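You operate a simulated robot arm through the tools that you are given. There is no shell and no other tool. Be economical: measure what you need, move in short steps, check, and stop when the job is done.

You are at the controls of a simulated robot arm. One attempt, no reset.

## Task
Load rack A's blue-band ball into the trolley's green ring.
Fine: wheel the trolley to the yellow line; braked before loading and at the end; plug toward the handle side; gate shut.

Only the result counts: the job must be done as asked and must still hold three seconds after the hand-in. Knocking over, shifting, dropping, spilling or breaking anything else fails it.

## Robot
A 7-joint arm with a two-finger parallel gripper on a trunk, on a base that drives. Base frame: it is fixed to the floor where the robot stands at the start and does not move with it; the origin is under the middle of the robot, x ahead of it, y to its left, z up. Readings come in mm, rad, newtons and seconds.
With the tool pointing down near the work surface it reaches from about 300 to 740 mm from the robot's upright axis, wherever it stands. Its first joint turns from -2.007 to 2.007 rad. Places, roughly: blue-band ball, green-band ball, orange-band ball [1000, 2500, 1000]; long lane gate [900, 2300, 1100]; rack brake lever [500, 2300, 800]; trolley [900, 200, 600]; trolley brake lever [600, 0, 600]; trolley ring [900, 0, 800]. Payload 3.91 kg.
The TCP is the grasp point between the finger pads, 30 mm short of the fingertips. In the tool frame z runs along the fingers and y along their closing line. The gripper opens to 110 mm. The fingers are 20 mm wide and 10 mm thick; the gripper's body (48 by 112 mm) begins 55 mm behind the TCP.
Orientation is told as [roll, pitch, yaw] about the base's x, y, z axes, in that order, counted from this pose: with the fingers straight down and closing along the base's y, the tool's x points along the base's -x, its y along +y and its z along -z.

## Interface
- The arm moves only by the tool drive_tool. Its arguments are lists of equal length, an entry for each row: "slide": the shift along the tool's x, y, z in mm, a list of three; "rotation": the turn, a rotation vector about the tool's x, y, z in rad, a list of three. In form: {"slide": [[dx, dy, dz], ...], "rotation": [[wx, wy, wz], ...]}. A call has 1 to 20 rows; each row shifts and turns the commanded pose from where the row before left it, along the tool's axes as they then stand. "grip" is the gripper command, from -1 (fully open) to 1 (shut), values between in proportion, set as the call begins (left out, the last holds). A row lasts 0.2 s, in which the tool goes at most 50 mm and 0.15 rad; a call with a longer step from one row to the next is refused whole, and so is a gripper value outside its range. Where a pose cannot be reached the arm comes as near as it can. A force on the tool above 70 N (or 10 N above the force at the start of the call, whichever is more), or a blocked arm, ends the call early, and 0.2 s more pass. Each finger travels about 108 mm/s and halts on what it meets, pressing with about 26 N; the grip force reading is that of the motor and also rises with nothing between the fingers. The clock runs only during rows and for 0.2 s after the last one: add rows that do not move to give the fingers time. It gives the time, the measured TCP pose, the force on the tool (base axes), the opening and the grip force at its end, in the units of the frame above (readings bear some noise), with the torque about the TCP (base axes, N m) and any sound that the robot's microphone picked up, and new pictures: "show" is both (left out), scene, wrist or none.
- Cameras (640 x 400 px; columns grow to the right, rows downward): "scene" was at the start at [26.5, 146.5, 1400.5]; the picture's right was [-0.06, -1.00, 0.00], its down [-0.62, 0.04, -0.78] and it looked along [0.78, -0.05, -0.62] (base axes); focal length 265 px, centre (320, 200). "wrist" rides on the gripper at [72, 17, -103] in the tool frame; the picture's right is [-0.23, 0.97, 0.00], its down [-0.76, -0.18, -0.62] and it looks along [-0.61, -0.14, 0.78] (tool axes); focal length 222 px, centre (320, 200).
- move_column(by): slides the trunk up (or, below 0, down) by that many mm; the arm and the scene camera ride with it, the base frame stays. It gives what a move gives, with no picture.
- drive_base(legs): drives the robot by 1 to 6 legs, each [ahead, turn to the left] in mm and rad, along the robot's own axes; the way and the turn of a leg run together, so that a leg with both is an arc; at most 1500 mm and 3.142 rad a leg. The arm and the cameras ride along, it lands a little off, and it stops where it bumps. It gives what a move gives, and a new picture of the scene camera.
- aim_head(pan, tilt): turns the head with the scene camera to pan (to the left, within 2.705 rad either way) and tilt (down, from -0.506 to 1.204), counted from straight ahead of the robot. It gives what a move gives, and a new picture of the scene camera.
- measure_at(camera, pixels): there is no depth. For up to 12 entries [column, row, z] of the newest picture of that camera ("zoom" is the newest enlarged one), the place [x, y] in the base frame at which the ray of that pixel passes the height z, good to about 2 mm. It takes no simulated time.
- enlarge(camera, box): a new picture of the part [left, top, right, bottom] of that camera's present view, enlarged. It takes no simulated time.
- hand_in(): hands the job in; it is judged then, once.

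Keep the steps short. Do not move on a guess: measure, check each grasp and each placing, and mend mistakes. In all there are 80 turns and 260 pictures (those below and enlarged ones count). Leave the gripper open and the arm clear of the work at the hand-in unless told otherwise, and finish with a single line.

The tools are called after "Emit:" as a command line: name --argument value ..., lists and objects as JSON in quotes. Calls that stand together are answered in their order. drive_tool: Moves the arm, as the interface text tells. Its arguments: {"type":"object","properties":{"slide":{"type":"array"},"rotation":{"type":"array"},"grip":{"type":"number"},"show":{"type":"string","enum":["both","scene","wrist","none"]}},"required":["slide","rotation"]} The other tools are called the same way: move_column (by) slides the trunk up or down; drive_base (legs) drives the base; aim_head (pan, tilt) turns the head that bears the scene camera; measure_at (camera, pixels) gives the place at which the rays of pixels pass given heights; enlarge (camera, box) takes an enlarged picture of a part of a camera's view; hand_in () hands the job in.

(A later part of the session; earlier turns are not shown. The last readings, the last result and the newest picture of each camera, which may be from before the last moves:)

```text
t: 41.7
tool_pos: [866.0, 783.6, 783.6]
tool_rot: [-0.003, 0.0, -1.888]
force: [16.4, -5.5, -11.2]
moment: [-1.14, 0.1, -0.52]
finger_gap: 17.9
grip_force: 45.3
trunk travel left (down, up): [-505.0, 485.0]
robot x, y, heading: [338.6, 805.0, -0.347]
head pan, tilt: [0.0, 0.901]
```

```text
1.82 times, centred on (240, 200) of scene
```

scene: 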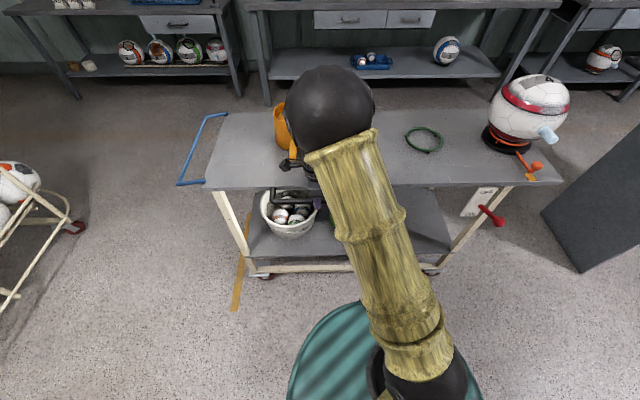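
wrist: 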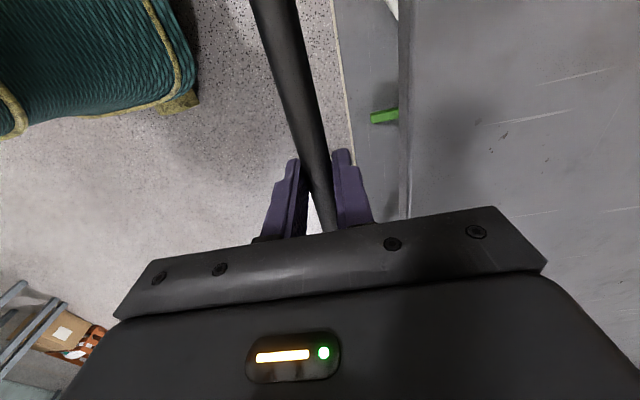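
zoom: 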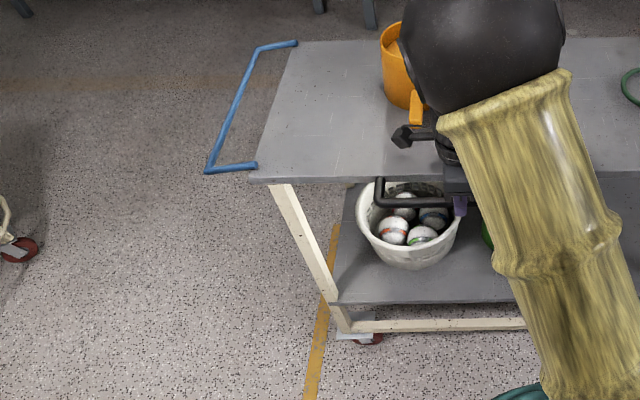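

I measure how far the wheel, leg and table end are from the line.

Emit:
measure_at --camera "zoom" --pixels '[[316, 370, 0], [334, 228, 0], [368, 341, 0], [335, 300, 120], [343, 331, 60], [250, 182, 801], [288, 42, 801], [207, 172, 801], [258, 50, 801]]'

```text
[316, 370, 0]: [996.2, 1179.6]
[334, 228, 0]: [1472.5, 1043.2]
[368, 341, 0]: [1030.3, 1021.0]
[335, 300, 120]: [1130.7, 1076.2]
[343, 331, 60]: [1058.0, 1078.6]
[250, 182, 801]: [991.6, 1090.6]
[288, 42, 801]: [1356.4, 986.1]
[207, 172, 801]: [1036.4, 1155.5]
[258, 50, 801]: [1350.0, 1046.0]
```

Table end is ~88 mm short of the line's centre. I pull 90 mm more.

Emit:
drive_tool --slide '[[5, 0, 0], [9, 0, 0], [12, 0, 0], [13, 0, 0], [13, 0, 0], [13, 0, 0], [11, 0, 0], [8, 0, 0], [5, 0, 0], [1, 0, 0], [0, 0, 0]]' --rotation '[[0, 0, 0], [0, 0, 0], [0, 0, 0], [0, 0, 0], [0, 0, 0], [0, 0, 0], [0, 0, 0], [0, 0, 0], [0, 0, 0], [0, 0, 0], [0, 0, 0]]' --show "scene"

Emit:
enlarge --camera "scene" --box '[130, 90, 320, 310]'

```text
t: 44.1
tool_pos: [893.5, 867.9, 783.4]
tool_rot: [0.004, 0.004, -1.891]
force: [24.4, -14.9, 0.3]
moment: [0.12, -0.61, -0.3]
finger_gap: 17.9
grip_force: 44.8
trunk travel left (down, up): [-505.0, 485.0]
robot x, y, heading: [338.8, 801.7, -0.346]
head pan, tilt: [0.0, 0.901]
```

scene: 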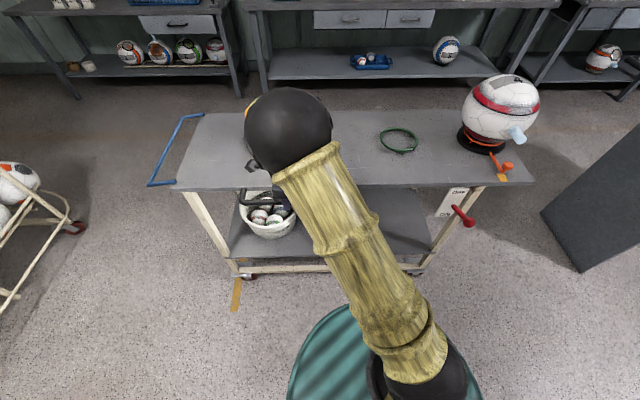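

```text
1.82 times, centred on (225, 200) of scene
```

zoom: 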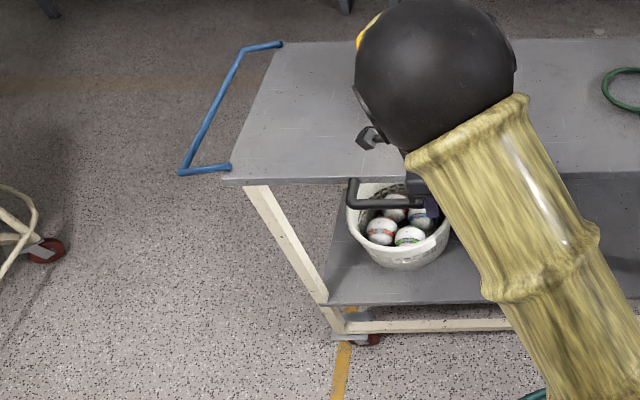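

The casters and leg now stand at the line. I release (44 mm opening), lift straight up and look.

Emit:
drive_tool --slide '[[0, 0, 0], [0, 0, 0], [0, 0, -20], [0, 0, -40], [0, 0, -45], [0, 0, -45]]' --rotation '[[0, 0, 0], [0, 0, 0], [0, 0, 0], [0, 0, 0], [0, 0, 0], [0, 0, 0]]' --grip 0.2 --show "none"

Emit:
drive_tool --slide '[[0, 0, -20], [0, 0, 0], [0, 0, 0], [0, 0, 0], [0, 0, 0], [0, 0, 0], [0, 0, 0], [0, 0, 0], [0, 0, 0], [0, 0, 0], [0, 0, 0], [0, 0, 0]]' --rotation '[[0, 0, 0], [0, 0, -0.1427], [0, 0, -0.1427], [0, 0, -0.1427], [0, 0, -0.1427], [0, 0, -0.1427], [0, 0, -0.1427], [0, 0, -0.1427], [0, 0, -0.1427], [0, 0, -0.1427], [0, 0, -0.1427], [0, 0, -0.1427]]' --grip 1

```text
t: 45.5
tool_pos: [894.1, 863.9, 933.0]
tool_rot: [0.0, 0.0, -1.893]
force: [-0.1, 0.9, 0.9]
moment: [0.04, 0.0, 0.01]
finger_gap: 43.7
grip_force: 0.0
trunk travel left (down, up): [-505.0, 485.0]
robot x, y, heading: [339.5, 801.4, -0.349]
head pan, tilt: [0.0, 0.901]
```

```text
t: 48.1
tool_pos: [891.6, 868.0, 953.6]
tool_rot: [0.001, 0.001, -0.317]
force: [0.6, 0.2, -0.2]
moment: [-0.03, 0.01, 0.01]
finger_gap: 0.0
grip_force: 26.2
trunk travel left (down, up): [-505.0, 485.0]
robot x, y, heading: [340.0, 804.1, -0.348]
head pan, tilt: [0.0, 0.901]
```

scene: 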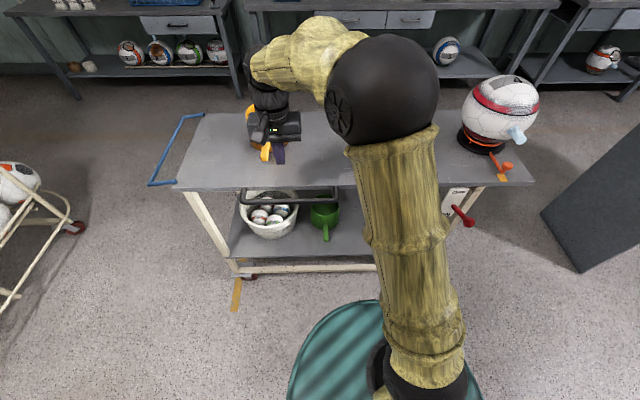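
wrist: 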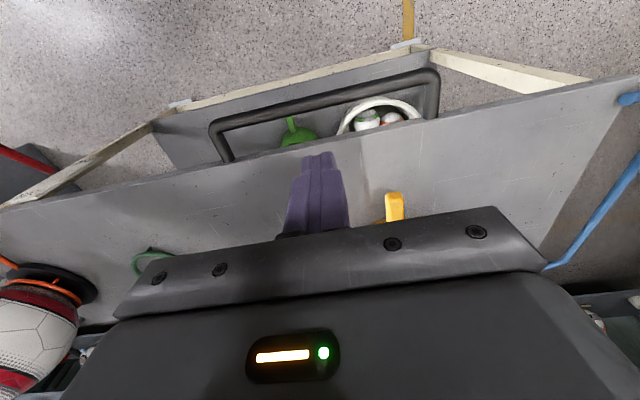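

Now the lever: measure its knob at scene (469,222).

Emit:
measure_at --camera "scene" --pixels '[[469, 222, 736], [469, 222, 720], [453, 208, 720], [457, 190, 760]]'

Emit:
enlarge --camera "scene" --box '[400, 150, 540, 250]'

Emit:
enlarge --camera "scene" --box '[430, 60, 570, 200]'

```text
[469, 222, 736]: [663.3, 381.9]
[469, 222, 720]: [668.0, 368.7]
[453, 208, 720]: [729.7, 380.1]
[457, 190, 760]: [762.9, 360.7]
```

```text
4.00 times, centred on (470, 200) of scene
```

zoom: 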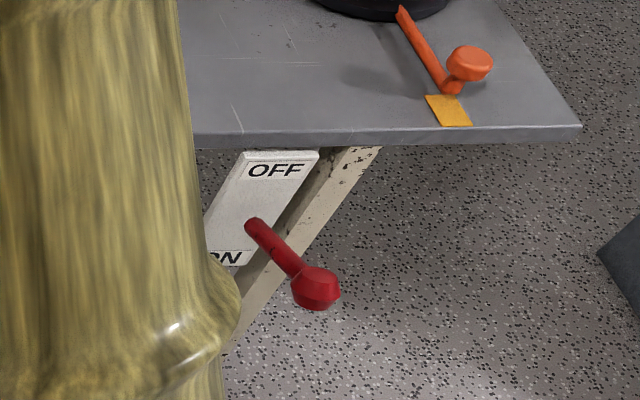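

```text
2.86 times, centred on (500, 130) of scene
```

zoom: 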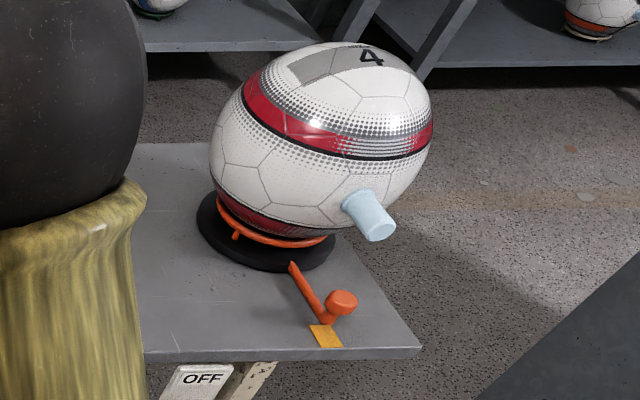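

Knob at (663,382,736) as predicted. With closed fingers I travel along the near edge to above the shaft at (680,371), staying high.

Emit:
drive_tool --slide '[[0, 0, -40], [3.7, -44.9, 0], [3.7, -44.9, 0], [3.7, -44.9, 0], [3.7, -44.9, 0], [3.7, -44.9, 0], [3.7, -44.9, 0], [3.7, -44.9, 0], [3.7, -44.9, 0], [3.7, -44.9, 0], [3.7, -44.9, 0], [3.7, -44.9, 0], [3.7, -44.9, 0], [0, 0, 45], [0, 0, 45], [0, 0, 45]]' --rotation '[[0, 0, 0], [0, 0, 0], [0, 0, 0], [0, 0, 0], [0, 0, 0], [0, 0, 0], [0, 0, 0], [0, 0, 0], [0, 0, 0], [0, 0, 0], [0, 0, 0], [0, 0, 0], [0, 0, 0], [0, 0, 0], [0, 0, 0], [0, 0, 0]]'

```text
t: 51.5
tool_pos: [679.4, 368.1, 859.5]
tool_rot: [0.001, 0.001, -0.322]
force: [-0.5, 0.3, 0.2]
moment: [-0.01, -0.01, -0.02]
finger_gap: 0.1
grip_force: 25.9
trunk travel left (down, up): [-505.0, 485.0]
robot x, y, heading: [339.7, 799.6, -0.34]
head pan, tilt: [0.0, 0.901]
```

scene: 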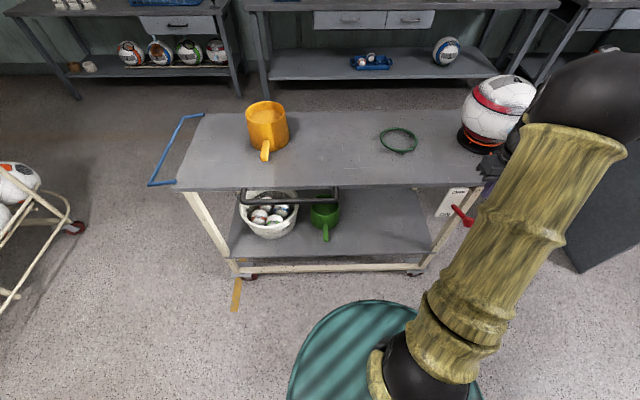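
wrist: 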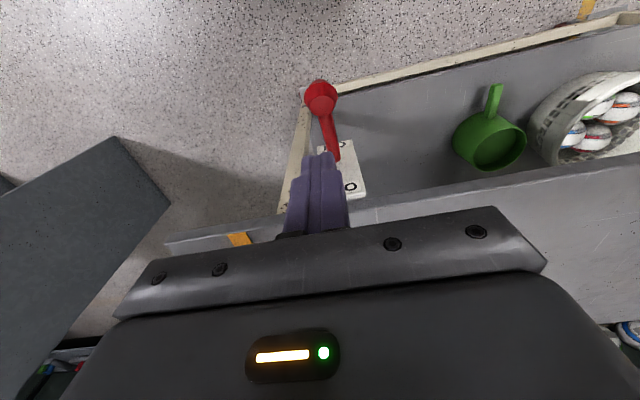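

Check the shaft's place against the tool.

Emit:
measure_at --camera "wrist" --pixels '[[320, 97, 736], [328, 125, 730], [333, 150, 722]]'

```text
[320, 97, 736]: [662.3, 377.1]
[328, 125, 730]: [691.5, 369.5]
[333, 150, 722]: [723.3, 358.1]
```

Shaft passes under (691,369). I shift 12 mm inward to clear the knob, then press down to TCP z≈707.

Emit:
drive_tool --slide '[[-12, 1, 30], [0, 0, 30], [0, 0, 20], [0, 0, 15], [0, 0, 15], [0, 0, 14], [0, 0, 14], [0, 0, 14]]' --rotation '[[0, 0, 0], [0, 0, 0], [0, 0, 0], [0, 0, 0], [0, 0, 0], [0, 0, 0], [0, 0, 0], [0, 0, 0]]' --show "wrist"

```text
t: 53.3
tool_pos: [692.9, 369.1, 706.7]
tool_rot: [-0.001, -0.002, -0.318]
force: [0.3, -0.4, -0.1]
moment: [-0.02, -0.03, 0.02]
finger_gap: 0.0
grip_force: 25.9
trunk travel left (down, up): [-505.0, 485.0]
robot x, y, heading: [337.2, 799.7, -0.344]
head pan, tilt: [0.0, 0.901]
```

wrist: 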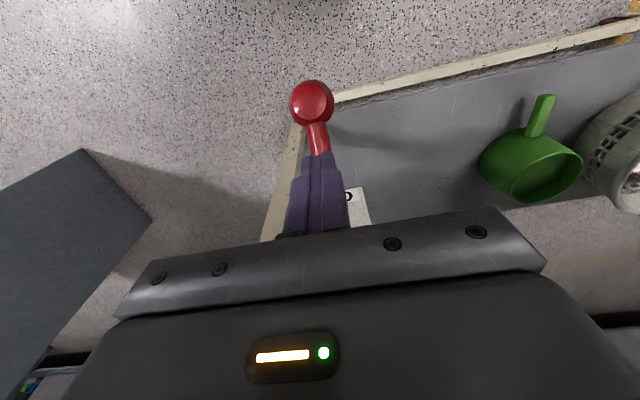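

The lever has gone down and shows no load. I press a bit further to make sure of the end stop.

Emit:
drive_tool --slide '[[0, 0, 5], [0, 0, 4], [0, 0, 4]]' --rotation '[[0, 0, 0], [0, 0, 0], [0, 0, 0]]' --show "none"

Emit:
drive_tool --slide '[[20, 0, -45], [20, 0, -45], [0, 0, -45], [0, 0, -45], [0, 0, -45]]' --rotation '[[0, 0, 0], [0, 0, 0], [0, 0, 0], [0, 0, 0], [0, 0, 0]]' --grip -1 --show "both"

Emit:
enlarge --camera "wrist" --box '[250, 50, 450, 250]'

```text
t: 54.1
tool_pos: [693.1, 368.0, 692.6]
tool_rot: [-0.002, -0.001, -0.319]
force: [-0.3, -0.6, 0.3]
moment: [-0.04, -0.06, 0.01]
finger_gap: 0.0
grip_force: 26.3
trunk travel left (down, up): [-505.0, 485.0]
robot x, y, heading: [340.0, 802.9, -0.35]
head pan, tilt: [0.0, 0.901]
```

```text
t: 55.3
tool_pos: [652.2, 382.4, 919.7]
tool_rot: [0.002, 0.001, -0.322]
force: [0.2, 0.0, -0.3]
moment: [-0.03, -0.02, 0.0]
finger_gap: 110.1
grip_force: 0.1
trunk travel left (down, up): [-505.0, 485.0]
robot x, y, heading: [334.9, 799.2, -0.349]
head pan, tilt: [0.0, 0.901]
```

scene: 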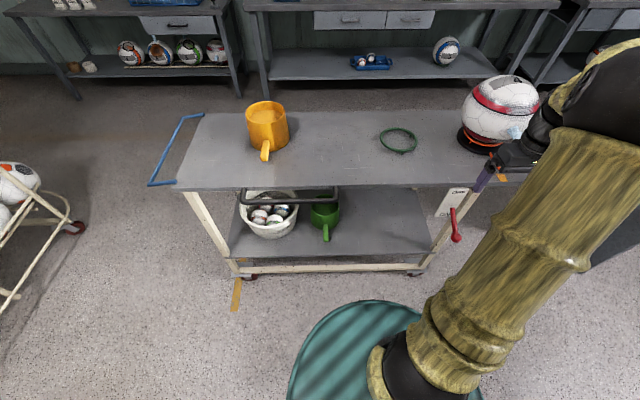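
wrist: 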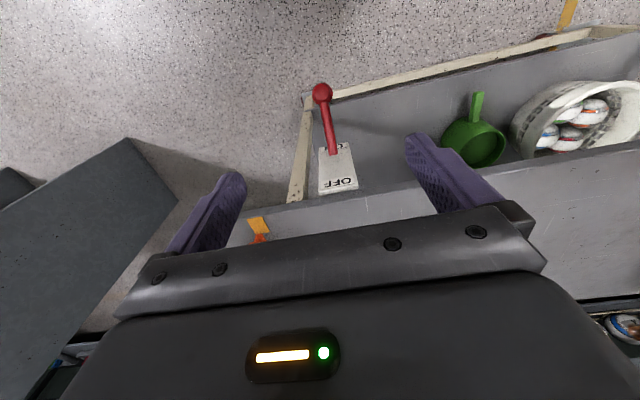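

```text
2.00 times, centred on (350, 150) of wrist
```

zoom: 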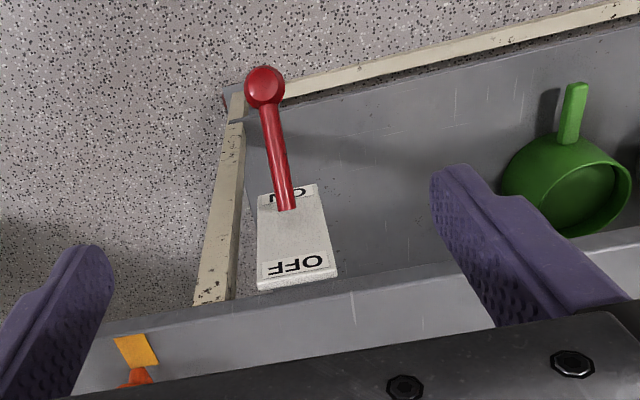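

Lever covers ON as at the start. I verify by triangulating the knob (expected ≈(657,377,658)).

Emit:
measure_at --camera "scene" --pixels '[[456, 238, 658], [399, 139, 810], [437, 190, 801], [175, 187, 801], [532, 182, 801]]'

Emit:
measure_at --camera "wrist" --pixels '[[322, 92, 658]]'

Emit:
aim_head --pan 1.5 --tilt 0.5

```text
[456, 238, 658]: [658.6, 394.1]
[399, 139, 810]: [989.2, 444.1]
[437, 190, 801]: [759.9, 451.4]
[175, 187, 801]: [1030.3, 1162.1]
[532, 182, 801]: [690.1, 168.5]
```

```text
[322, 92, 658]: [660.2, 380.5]
```

```text
t: 56.9
tool_pos: [651.5, 381.6, 918.3]
tool_rot: [0.001, 0.001, -0.319]
force: [0.7, -0.1, -0.3]
moment: [0.02, 0.01, -0.02]
finger_gap: 110.0
grip_force: 0.0
trunk travel left (down, up): [-505.0, 485.0]
robot x, y, heading: [342.0, 801.8, -0.351]
head pan, tilt: [1.499, 0.499]
```

scene: 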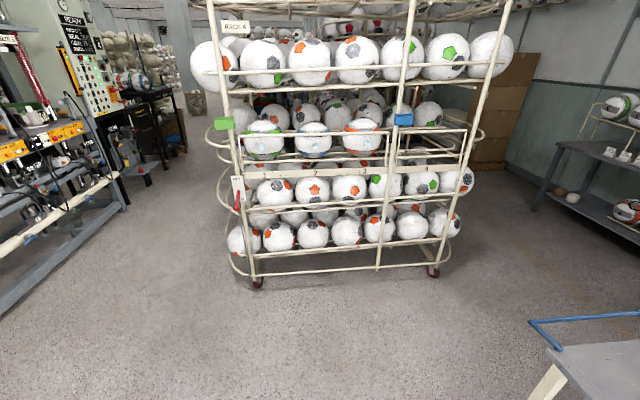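

Trolley braked at the line. Now measure the rack: wheels, gate, balls.

Emit:
measure_at --camera "scene" --pixels '[[257, 283, 0], [433, 272, 0], [265, 140, 1000], [312, 140, 1000], [362, 138, 1000], [225, 122, 1000], [403, 120, 1000], [240, 200, 800], [240, 168, 900], [465, 160, 900]]'

Emit:
enlarge --camera "scene" --box '[200, 90, 360, 200]'

Emit:
enlarge --camera "scene" --box '[340, 90, 500, 200]'

```text
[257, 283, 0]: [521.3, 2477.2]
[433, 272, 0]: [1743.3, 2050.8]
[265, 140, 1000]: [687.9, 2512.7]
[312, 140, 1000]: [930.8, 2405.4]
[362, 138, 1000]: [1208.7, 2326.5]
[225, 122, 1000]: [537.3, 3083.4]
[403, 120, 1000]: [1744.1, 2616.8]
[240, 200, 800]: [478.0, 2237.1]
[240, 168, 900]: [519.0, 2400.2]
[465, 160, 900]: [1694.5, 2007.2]
```

```text
3.64 times, centred on (280, 145) of scene
```

zoom: 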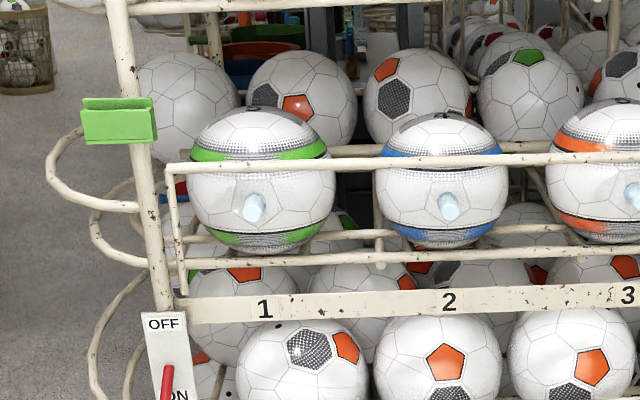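

```text
3.64 times, centred on (420, 145) of scene
```

zoom: 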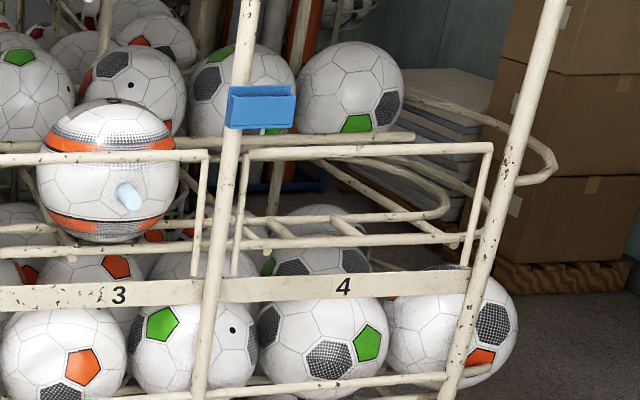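

Rack faces me; its front runs perpendicular to the trolley's axis. I raise the tool well above the trolley, then turn left and drive to about 640 mm before the gate.

Emit:
drive_tool --slide '[[0, 0, -45], [0, 0, -45], [0, 0, -45], [0, 0, -45]]' --rotation '[[0, 0, 0], [0, 0, 0], [0, 0, 0], [0, 0, 0]]' --show "none"

Emit:
aim_head --pan 0.0 --tilt 0.45

Emit:
drive_base --legs '[[0, 1.595], [800, 0]]'

```text
t: 57.9
tool_pos: [657.3, 382.4, 1097.6]
tool_rot: [0.0, 0.001, -0.319]
force: [0.4, 0.4, 1.4]
moment: [-0.04, -0.02, -0.02]
finger_gap: 109.8
grip_force: 0.0
trunk travel left (down, up): [-505.0, 485.0]
robot x, y, heading: [342.4, 801.2, -0.349]
head pan, tilt: [1.499, 0.499]
```

```text
t: 59.5
tool_pos: [657.5, 383.4, 1096.3]
tool_rot: [0.001, -0.001, -0.317]
force: [-0.1, -0.2, 0.2]
moment: [0.0, 0.02, 0.04]
finger_gap: 109.9
grip_force: 0.0
trunk travel left (down, up): [-505.0, 485.0]
robot x, y, heading: [338.2, 805.7, -0.349]
head pan, tilt: [0.0, 0.45]
```

scene: 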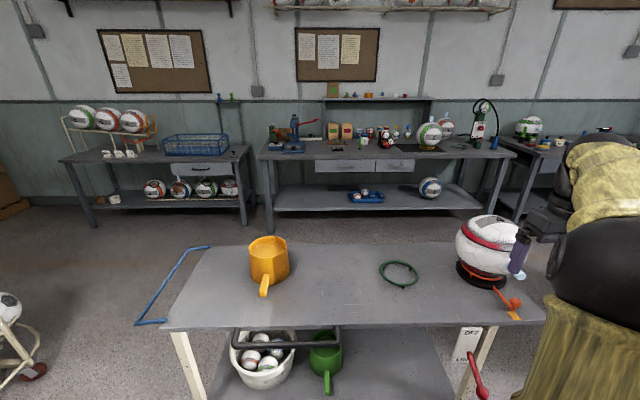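

```text
t: 67.8
tool_pos: [1003.5, 1896.6, 1096.6]
tool_rot: [-0.002, 0.0, 1.275]
force: [-0.6, -0.7, 0.5]
moment: [0.02, 0.03, -0.02]
finger_gap: 110.0
grip_force: 0.0
trunk travel left (down, up): [-505.0, 485.0]
robot x, y, heading: [590.6, 1571.6, 1.251]
head pan, tilt: [0.0, 0.45]
```

scene: 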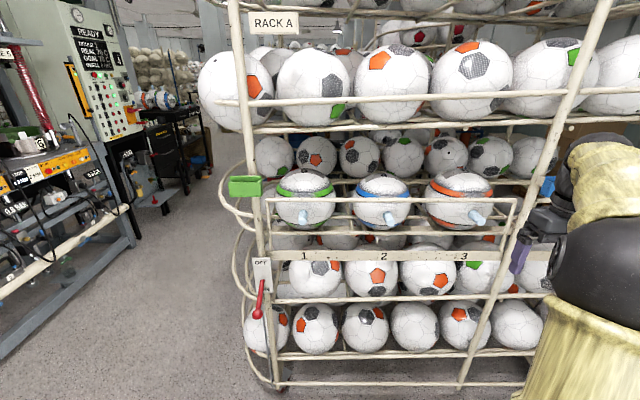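

I am before the rack. Enlarge the gate and the balls.

Emit:
enlarge --camera "scene" --box '[220, 160, 420, 280]'

Emit:
enlarge --camera "scene" --box '[380, 160, 580, 280]'

Emit:
measure_at --camera "scene" --pixels '[[390, 220, 1000], [390, 220, 950], [268, 200, 1000], [517, 200, 1000], [383, 256, 900], [267, 256, 900], [258, 330, 700], [384, 200, 1050]]'

```text
3.20 times, centred on (320, 220) of scene
```

zoom: 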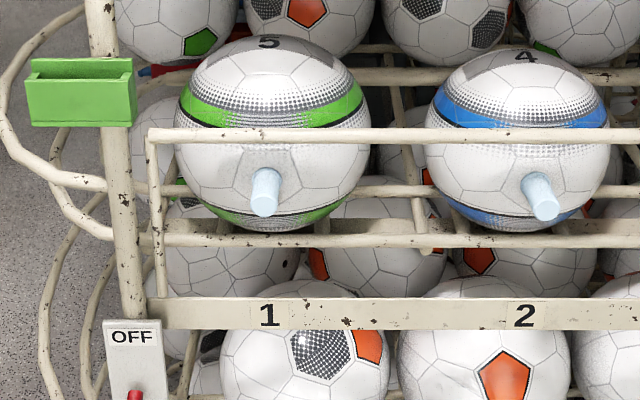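

```text
3.20 times, centred on (480, 220) of scene
```

zoom: 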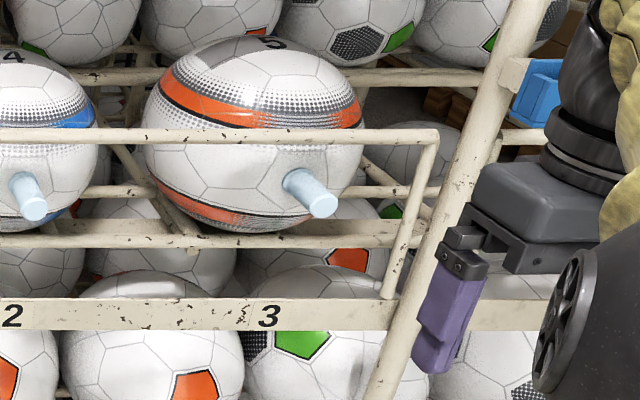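

```text
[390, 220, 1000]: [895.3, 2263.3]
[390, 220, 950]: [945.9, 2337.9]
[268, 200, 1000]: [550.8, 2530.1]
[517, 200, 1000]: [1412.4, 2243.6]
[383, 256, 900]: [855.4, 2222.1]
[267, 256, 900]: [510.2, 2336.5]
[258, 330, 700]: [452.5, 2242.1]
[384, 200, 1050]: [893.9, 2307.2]
```

I move the tool left in front of ball 2 and tilt it forward for a close wrist view.

Emit:
drive_tool --slide '[[0, 45, 0], [0, 45, 0], [0, 45, 0], [0, 45, 0], [0, 45, 0]]' --rotation '[[0, -0.1, 0], [0, -0.1, 0], [0, -0.1, 0], [0, -0.1, 0], [0, -0.05, 0]]'

Emit:
enlarge --camera "wrist" --box '[120, 0, 520, 230]'

```text
t: 69.0
tool_pos: [787.1, 1963.1, 1099.1]
tool_rot: [0.002, -0.452, 1.274]
force: [0.4, 0.6, -0.6]
moment: [-0.01, 0.03, -0.02]
finger_gap: 110.0
grip_force: 0.1
trunk travel left (down, up): [-505.0, 485.0]
robot x, y, heading: [589.5, 1569.1, 1.251]
head pan, tilt: [0.0, 0.45]
```

scene: 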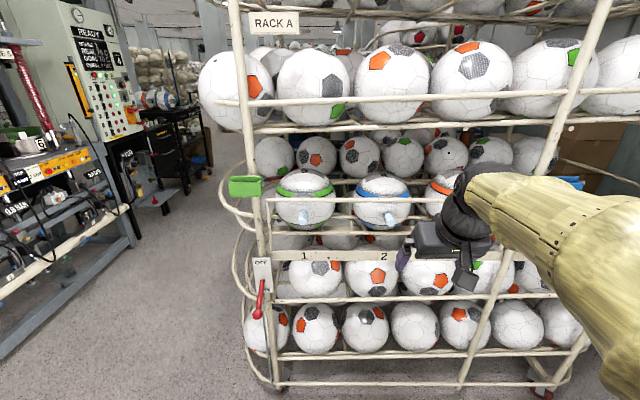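
wrist: 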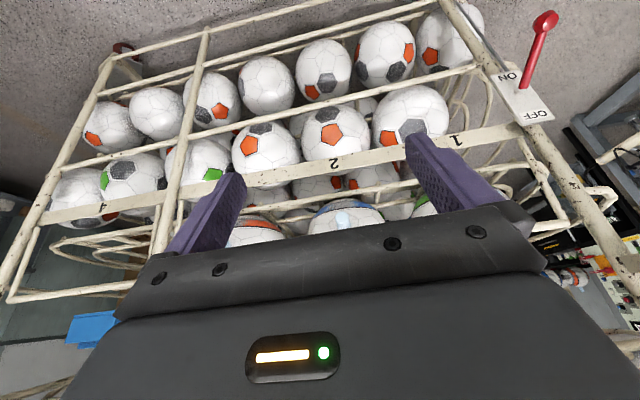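

```text
1.60 times, centred on (320, 115) of wrist
```

zoom: 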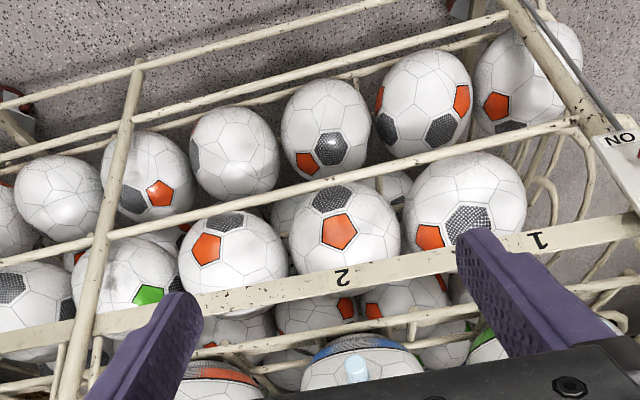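

The wrist view shows only the lower part. I lower the trunk 200 mm so that the head camera looks level onto the gate.

Emit:
move_column --by -200

Emit:
aim_head --pan 0.05 --tilt 0.3

Emit:
enlarge --camera "scene" --box '[220, 120, 420, 240]'

Emit:
enlarge --camera "scene" --box '[400, 100, 600, 260]'

```text
t: 71.1
tool_pos: [788.1, 1962.5, 898.1]
tool_rot: [-0.001, -0.451, 1.275]
force: [-0.4, 0.4, -0.6]
moment: [0.0, -0.01, -0.01]
finger_gap: 110.0
grip_force: 0.0
trunk travel left (down, up): [-305.0, 685.0]
robot x, y, heading: [591.2, 1567.3, 1.251]
head pan, tilt: [0.0, 0.45]
```

```text
t: 71.8
tool_pos: [787.7, 1962.4, 898.4]
tool_rot: [0.0, -0.451, 1.274]
force: [-0.1, 0.0, -0.4]
moment: [-0.02, -0.02, -0.02]
finger_gap: 110.0
grip_force: 0.0
trunk travel left (down, up): [-305.0, 685.0]
robot x, y, heading: [593.5, 1568.3, 1.253]
head pan, tilt: [0.051, 0.3]
```

scene: 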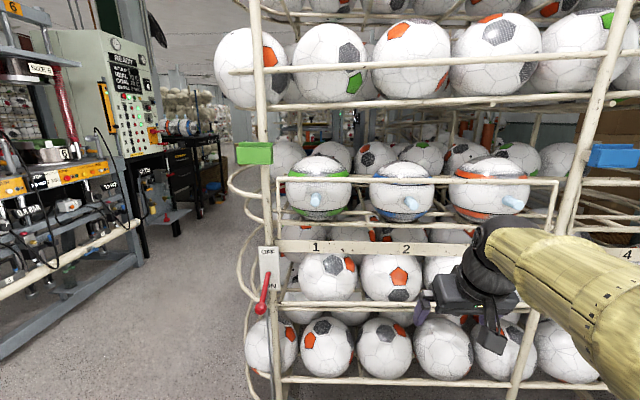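

```text
3.20 times, centred on (320, 180) of scene
```

zoom: 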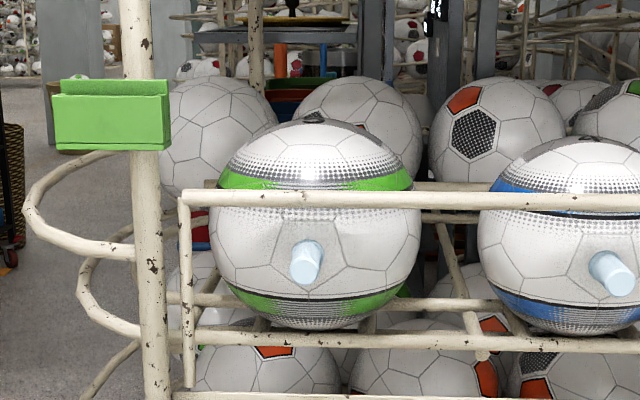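

```text
2.50 times, centred on (500, 180) of scene
```

zoom: 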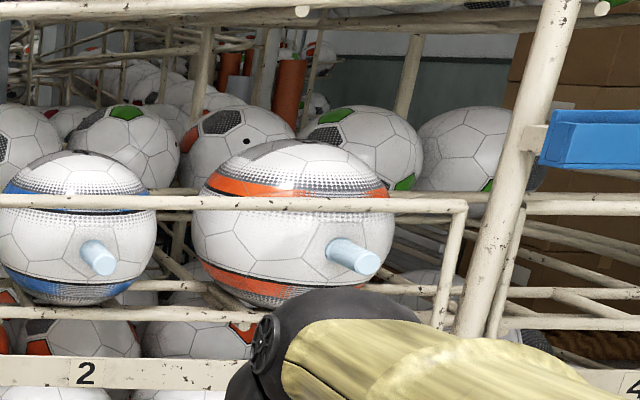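

I triangulate: plug-2 tip, gate top bar, gate's left corner and the strip, with the two camera heights.

Emit:
measure_at --camera "scene" --pixels '[[412.8, 205, 1000], [412.8, 205, 950], [278.4, 179.4, 1100], [278.4, 179.4, 1050], [556, 180, 1100], [556, 180, 1050], [406, 248, 900], [406, 248, 850], [405, 163, 1100], [403, 200, 1000], [279, 242, 900], [259, 300, 750]]'

```text
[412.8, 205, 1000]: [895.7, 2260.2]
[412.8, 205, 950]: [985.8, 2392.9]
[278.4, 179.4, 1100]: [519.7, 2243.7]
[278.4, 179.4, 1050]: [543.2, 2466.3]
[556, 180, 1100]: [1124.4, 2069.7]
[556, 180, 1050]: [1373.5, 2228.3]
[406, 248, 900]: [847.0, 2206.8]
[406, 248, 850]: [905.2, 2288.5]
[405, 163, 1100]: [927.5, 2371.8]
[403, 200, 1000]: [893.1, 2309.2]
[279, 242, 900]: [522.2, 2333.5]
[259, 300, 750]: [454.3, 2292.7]
```

Plug-2 tip is at (896,2261,1000), gate top bar at z≈1072 in the plane of (788,2288), strip at z≈875. I raise the trunk again and turn the tool level, pointing at the rack, well clear of it.

Emit:
move_column --by 150

Emit:
drive_tool --slide '[[-36, 0, 17], [-36, 0, 17], [-36, 0, 17], [0, 0, 0], [0, 0, 0], [0, 0, 0], [0, 0, 0], [0, 0, 0], [0, 0, 0], [0, 0, 0], [0, 0, 0]]' --rotation '[[0, 0, 0], [0, 0, 0], [0, 0, 0], [0, -0.14, 0], [0, -0.14, 0], [0, -0.14, 0], [0, -0.14, 0], [0, -0.14, 0], [0, -0.14, 0], [0, -0.14, 0], [0, -0.14, 0]]'

```text
t: 73.6
tool_pos: [787.6, 1962.9, 1049.3]
tool_rot: [-0.001, -0.448, 1.275]
force: [0.6, -0.7, 0.8]
moment: [-0.02, -0.01, 0.0]
finger_gap: 109.8
grip_force: 0.1
trunk travel left (down, up): [-455.0, 535.0]
robot x, y, heading: [594.0, 1568.6, 1.252]
head pan, tilt: [0.051, 0.3]
```

```text
t: 76.0
tool_pos: [815.8, 2079.3, 1048.0]
tool_rot: [0.123, -1.433, 1.187]
force: [0.9, 0.3, 0.3]
moment: [-0.03, -0.01, 0.05]
finger_gap: 109.8
grip_force: 0.0
out of reach, approached as far as the arm can: row 8, 9
trunk travel left (down, up): [-455.0, 535.0]
robot x, y, heading: [594.0, 1571.7, 1.249]
head pan, tilt: [0.051, 0.3]
```

scene: 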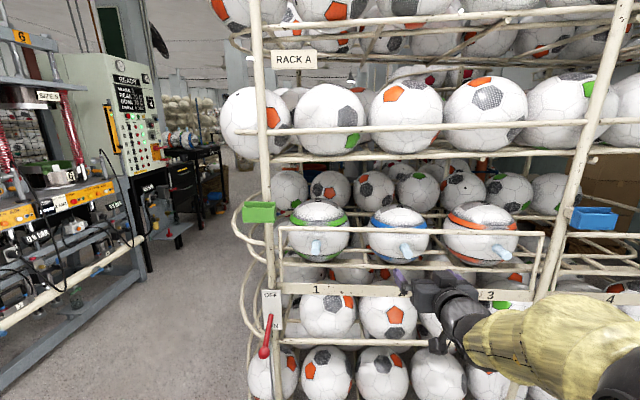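
wrist: 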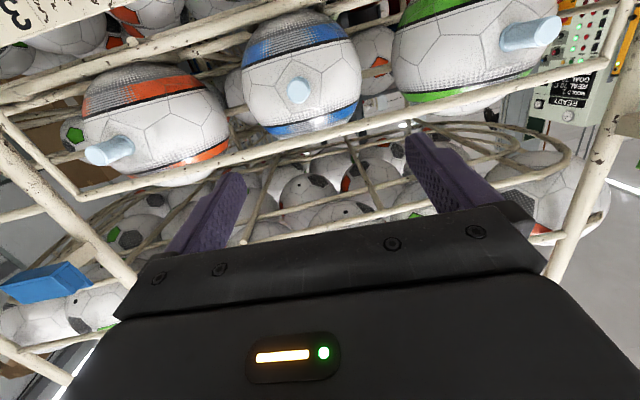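

Level view is good: the gate frame lies just in front of the balls. For gripping the top bar I roll the tool 90° so the fingers close vertically.

Emit:
drive_tool --slide '[[0, 0, 0], [0, 0, 0], [0, 0, 0], [0, 0, 0], [0, 0, 0], [0, 0, 0], [0, 0, 0], [0, 0, 0], [0, 0, 0], [0, 0, 0], [0, 0, 0]]' --rotation '[[0, 0, -0.1427], [0, 0, -0.1427], [0, 0, -0.1427], [0, 0, -0.1427], [0, 0, -0.1427], [0, 0, -0.1427], [0, 0, -0.1427], [0, 0, -0.1427], [0, 0, -0.1427], [0, 0, -0.1427], [0, 0, -0.1427]]'

Emit:
enlarge --camera "wrist" --box '[60, 0, 640, 240]'

```text
t: 78.4
tool_pos: [817.6, 2082.7, 1038.3]
tool_rot: [-1.414, -0.106, 2.865]
force: [0.4, 0.5, -0.2]
moment: [0.0, 0.0, 0.02]
finger_gap: 110.0
grip_force: 0.0
out of reach, approached as far as the arm can: row 3
trunk travel left (down, up): [-455.0, 535.0]
robot x, y, heading: [592.0, 1566.8, 1.249]
head pan, tilt: [0.051, 0.3]
```

scene: 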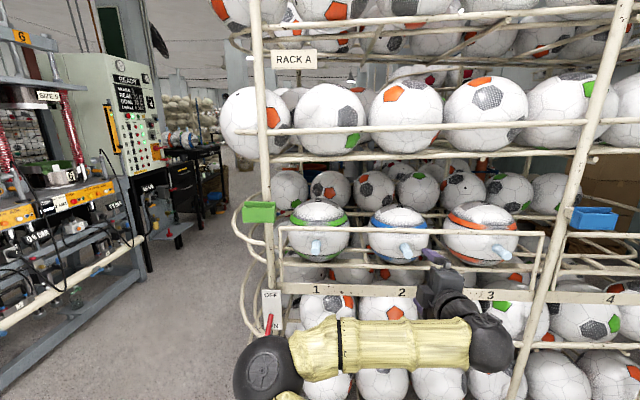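
wrist: 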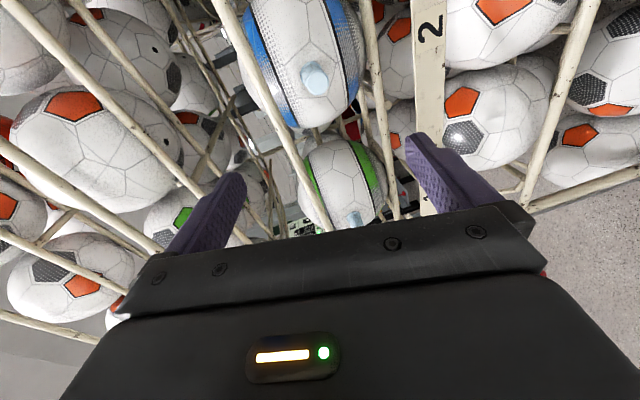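

```text
1.10 times, centred on (350, 120) of wrist
```

zoom: 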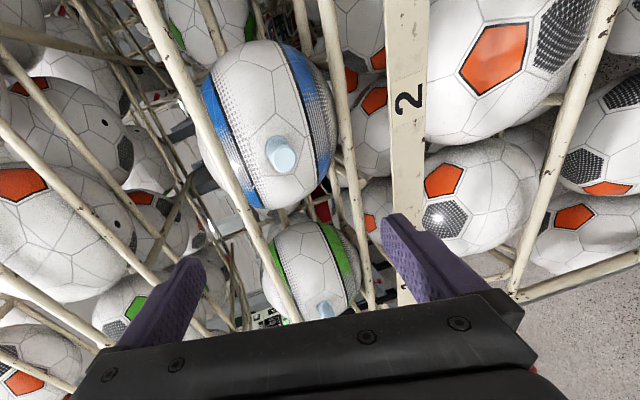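

The tool now faces the rack with its fingers one above the other. I level it exactly and bring it to 80 mm before the top bar, between balls 1 and 2, at z≈1072, with 50 mm opening.

Emit:
drive_tool --slide '[[0, 0, 0], [0, 0, 0], [-32, -12, 0], [-32, -12, 0], [-31, -10, 0], [0, 0, 40], [0, 0, 40]]' --rotation '[[0.079, 0.027, -0.051], [0.079, 0.027, -0.051], [0, 0, 0], [0, 0, 0], [0, 0, 0], [0, 0, 0], [0, 0, 0]]' --grip 0.1

Emit:
enlarge --camera "scene" --box '[260, 180, 560, 320]'

```text
t: 80.0
tool_pos: [756.2, 2189.3, 1072.9]
tool_rot: [-1.57, -0.001, 2.819]
force: [0.6, -0.6, 0.1]
moment: [-0.01, 0.01, -0.01]
finger_gap: 49.5
grip_force: 0.1
trunk travel left (down, up): [-455.0, 535.0]
robot x, y, heading: [589.4, 1567.5, 1.252]
head pan, tilt: [0.051, 0.3]
```

scene: 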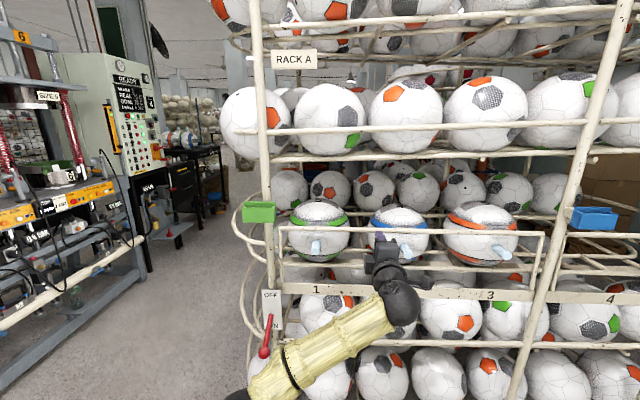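
wrist: 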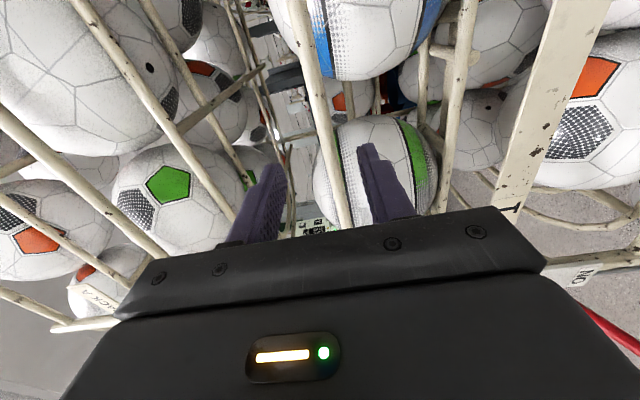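

```text
2.13 times, centred on (410, 250) of scene
```

zoom: 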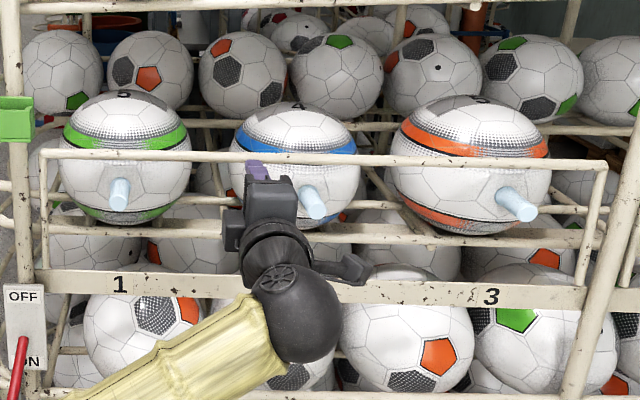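

The bar passes between the fingers (wrist (326,135)), about 5 mm below the tool's axis. I advance 76 mm and close.

Emit:
drive_tool --slide '[[0, 2, 25], [0, 2, 25], [0, 0, 20], [0, 0, 6]]' --rotation '[[0, 0, 0], [0, 0, 0], [0, 0, 0], [0, 0, 0]]' --show "wrist"

Emit:
enlarge --camera "scene" --box '[320, 190, 480, 300]'

```text
t: 81.0
tool_pos: [777.6, 2259.8, 1068.2]
tool_rot: [-1.569, -0.002, 2.819]
force: [-0.1, 0.3, 0.0]
moment: [0.0, 0.02, 0.05]
finger_gap: 49.8
grip_force: 0.1
trunk travel left (down, up): [-455.0, 535.0]
robot x, y, heading: [590.2, 1568.4, 1.247]
head pan, tilt: [0.051, 0.3]
```

wrist: 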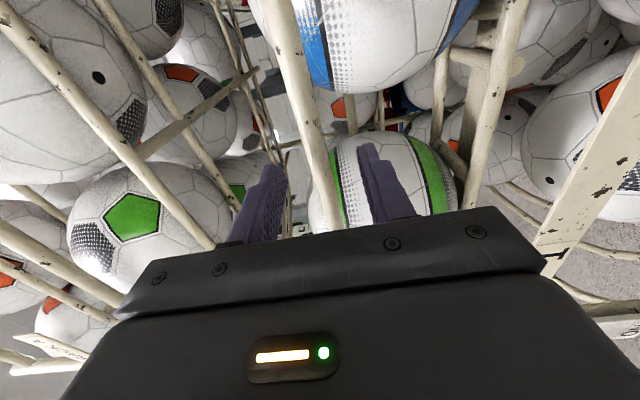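

```text
3.64 times, centred on (400, 245) of scene
```

zoom: 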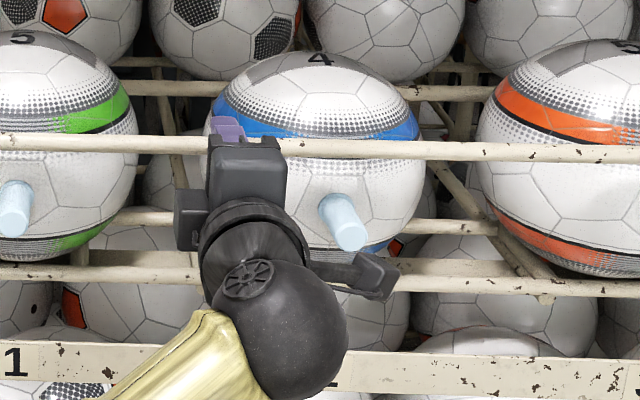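

By position the bar still lies near the fingertips. I advance 28 mm more, then close.

Emit:
drive_tool --slide '[[0, 0, 14], [0, 0, 14]]' --rotation '[[0, 0, 0], [0, 0, 0]]' --show "wrist"

Emit:
drive_tool --slide '[[0, 0, 0], [0, 0, 0], [0, 0, 0]]' --rotation '[[0, 0, 0], [0, 0, 0], [0, 0, 0]]' --grip 1 --show "wrist"

```text
t: 81.6
tool_pos: [787.6, 2288.5, 1070.9]
tool_rot: [-1.568, 0.0, 2.821]
force: [0.3, 0.3, 0.6]
moment: [0.03, 0.0, 0.01]
finger_gap: 49.4
grip_force: 0.0
trunk travel left (down, up): [-455.0, 535.0]
robot x, y, heading: [590.5, 1570.8, 1.256]
head pan, tilt: [0.051, 0.3]
```

wrist: 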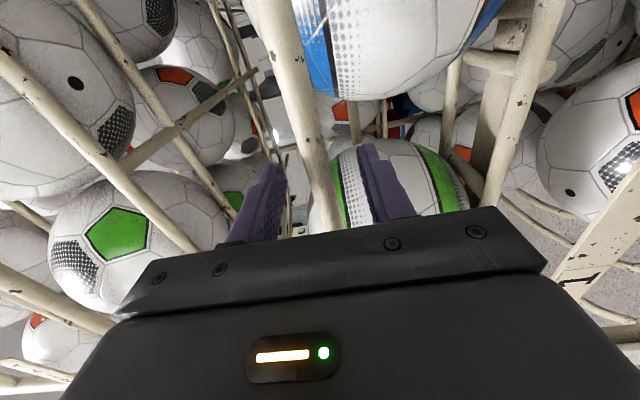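

```text
t: 82.4
tool_pos: [786.9, 2287.1, 1070.5]
tool_rot: [-1.572, -0.001, 2.818]
force: [0.1, 0.5, 2.1]
moment: [0.06, -0.13, 0.12]
finger_gap: 15.7
grip_force: 45.2
trunk travel left (down, up): [-455.0, 535.0]
robot x, y, heading: [595.2, 1571.0, 1.256]
head pan, tilt: [0.051, 0.3]
```

wrist: 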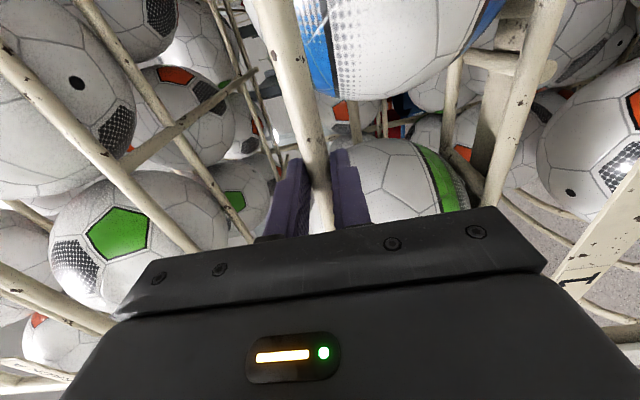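

Bar gripped (15.7 mm). I test it: pull outward 3 × 4 mm.

Emit:
drive_tool --slide '[[0, 0, -4], [0, 0, -4], [0, 0, -4]]' --rotation '[[0, 0, 0], [0, 0, 0], [0, 0, 0]]' --show "wrist"

```text
t: 83.2
tool_pos: [781.8, 2274.7, 1071.9]
tool_rot: [-1.569, -0.001, 2.82]
force: [-3.4, 4.6, 8.7]
moment: [0.23, -0.18, -0.52]
finger_gap: 15.7
grip_force: 45.0
trunk travel left (down, up): [-455.0, 535.0]
robot x, y, heading: [594.7, 1568.2, 1.253]
head pan, tilt: [0.051, 0.3]
```

wrist: 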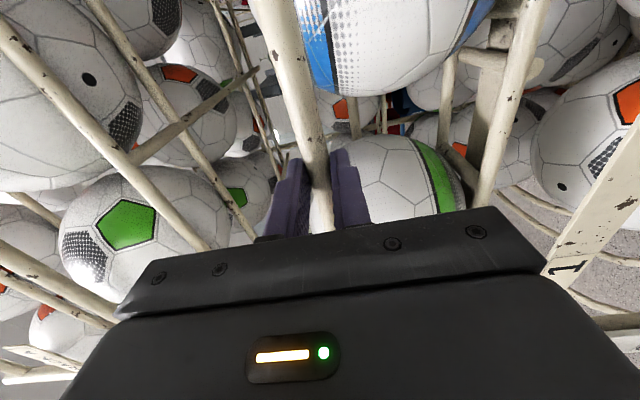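

The gate swings outward with little force (hinged at the strip). I follow the arc to 60 mm out and watch whether the balls move.

Emit:
drive_tool --slide '[[0, 1, -9], [0, 1.2, -9], [0, 1.8, -10], [0, 2.4, -10], [0, 2.9, -10]]' --rotation '[[0, 0, 0], [0, 0, 0], [0, 0, 0], [0, 0, 0], [0, 0, 0]]' --show "both"

Emit:
enlarge --camera "scene" --box '[260, 180, 560, 320]'

```text
t: 84.4
tool_pos: [766.6, 2226.9, 1063.4]
tool_rot: [-1.575, -0.005, 2.821]
force: [-6.7, -3.5, 19.4]
moment: [0.51, -0.2, 0.14]
finger_gap: 15.7
grip_force: 45.2
trunk travel left (down, up): [-455.0, 535.0]
robot x, y, heading: [592.5, 1568.4, 1.247]
head pan, tilt: [0.051, 0.3]
```

scene: 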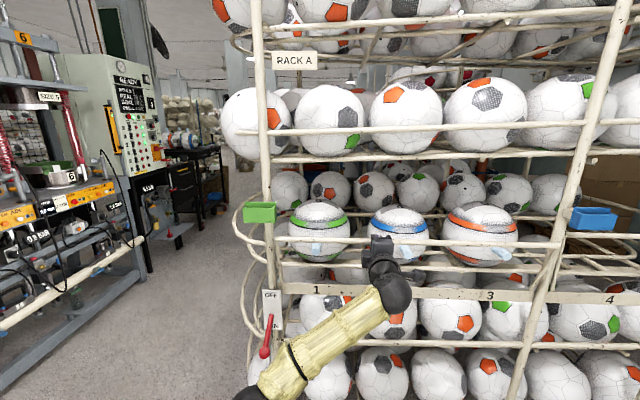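
wrist: 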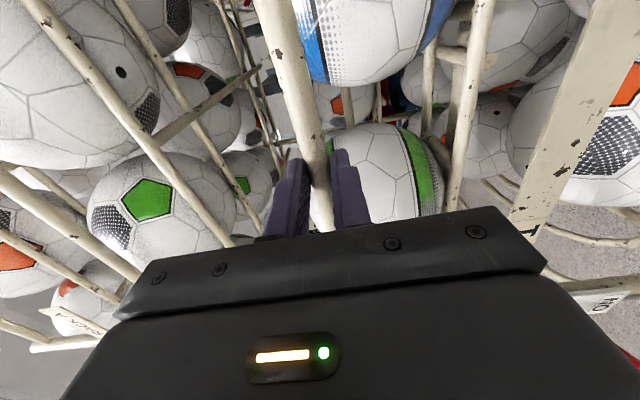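

```text
2.13 times, centred on (410, 250) of scene
```

zoom: 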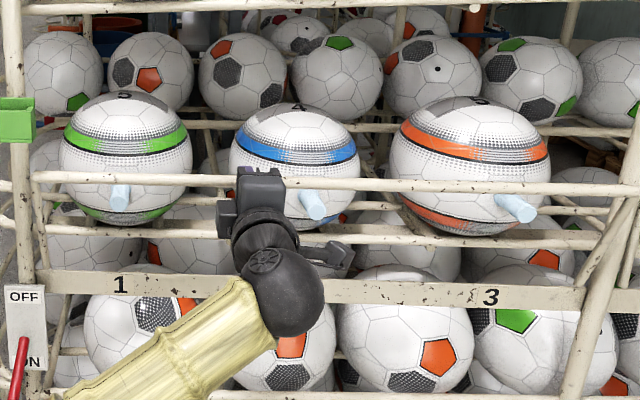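

The balls stay put in their cradles. Bar pushes the tool up 19 N, so the arc is a little higher than assumed; I follow the corrected arc.

Emit:
drive_tool --slide '[[0, 0, -8], [0, 1.4, -9], [0, 3.5, -10], [0, 4.1, -10], [0, 5, -10], [0, 5.3, -10], [0, 6.3, -10], [0, 7.4, -10]]' --rotation '[[0, 0, 0], [0, 0, 0], [0, 0, 0], [0, 0, 0], [0, 0, 0], [0, 0, 0], [0, 0, 0], [0, 0, 0]]' --show "scene"

```text
t: 86.2
tool_pos: [743.5, 2158.5, 1023.3]
tool_rot: [-1.566, -0.001, 2.822]
force: [0.4, 7.5, -9.4]
moment: [-0.17, -0.05, -0.58]
finger_gap: 15.7
grip_force: 45.2
trunk travel left (down, up): [-455.0, 535.0]
robot x, y, heading: [593.4, 1568.1, 1.252]
head pan, tilt: [0.051, 0.3]
```

scene: 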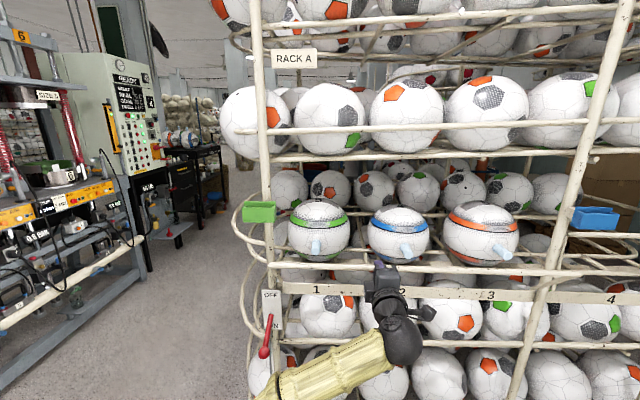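

Gate at about 36°, forces small. Continue down the arc to ~66°.

Emit:
drive_tool --slide '[[0, 10, -13], [0, 11.5, -12], [0, 12.8, -11.5], [0, 13.7, -10.2], [0, 14.5, -8.8], [0, 15.2, -7.5]]' --rotation '[[0, 0, 0], [0, 0, 0], [0, 0, 0], [0, 0, 0], [0, 0, 0], [0, 0, 0]]' --show "scene"

```text
t: 87.6
tool_pos: [722.1, 2094.9, 949.5]
tool_rot: [-1.574, -0.003, 2.818]
force: [0.0, -0.3, -0.2]
moment: [-0.01, 0.01, -0.01]
finger_gap: 0.2
grip_force: 37.8
trunk travel left (down, up): [-455.0, 535.0]
robot x, y, heading: [588.5, 1567.5, 1.252]
head pan, tilt: [0.051, 0.3]
```

scene: 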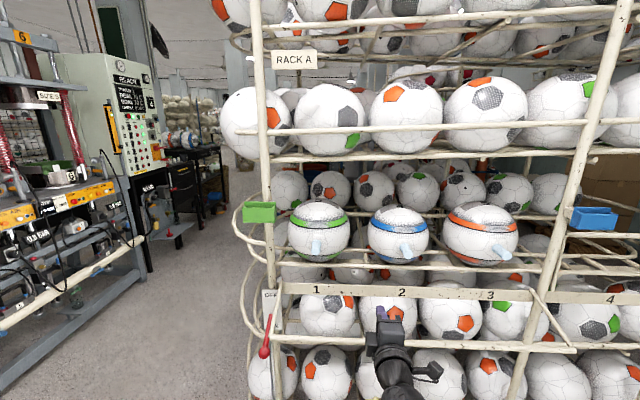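

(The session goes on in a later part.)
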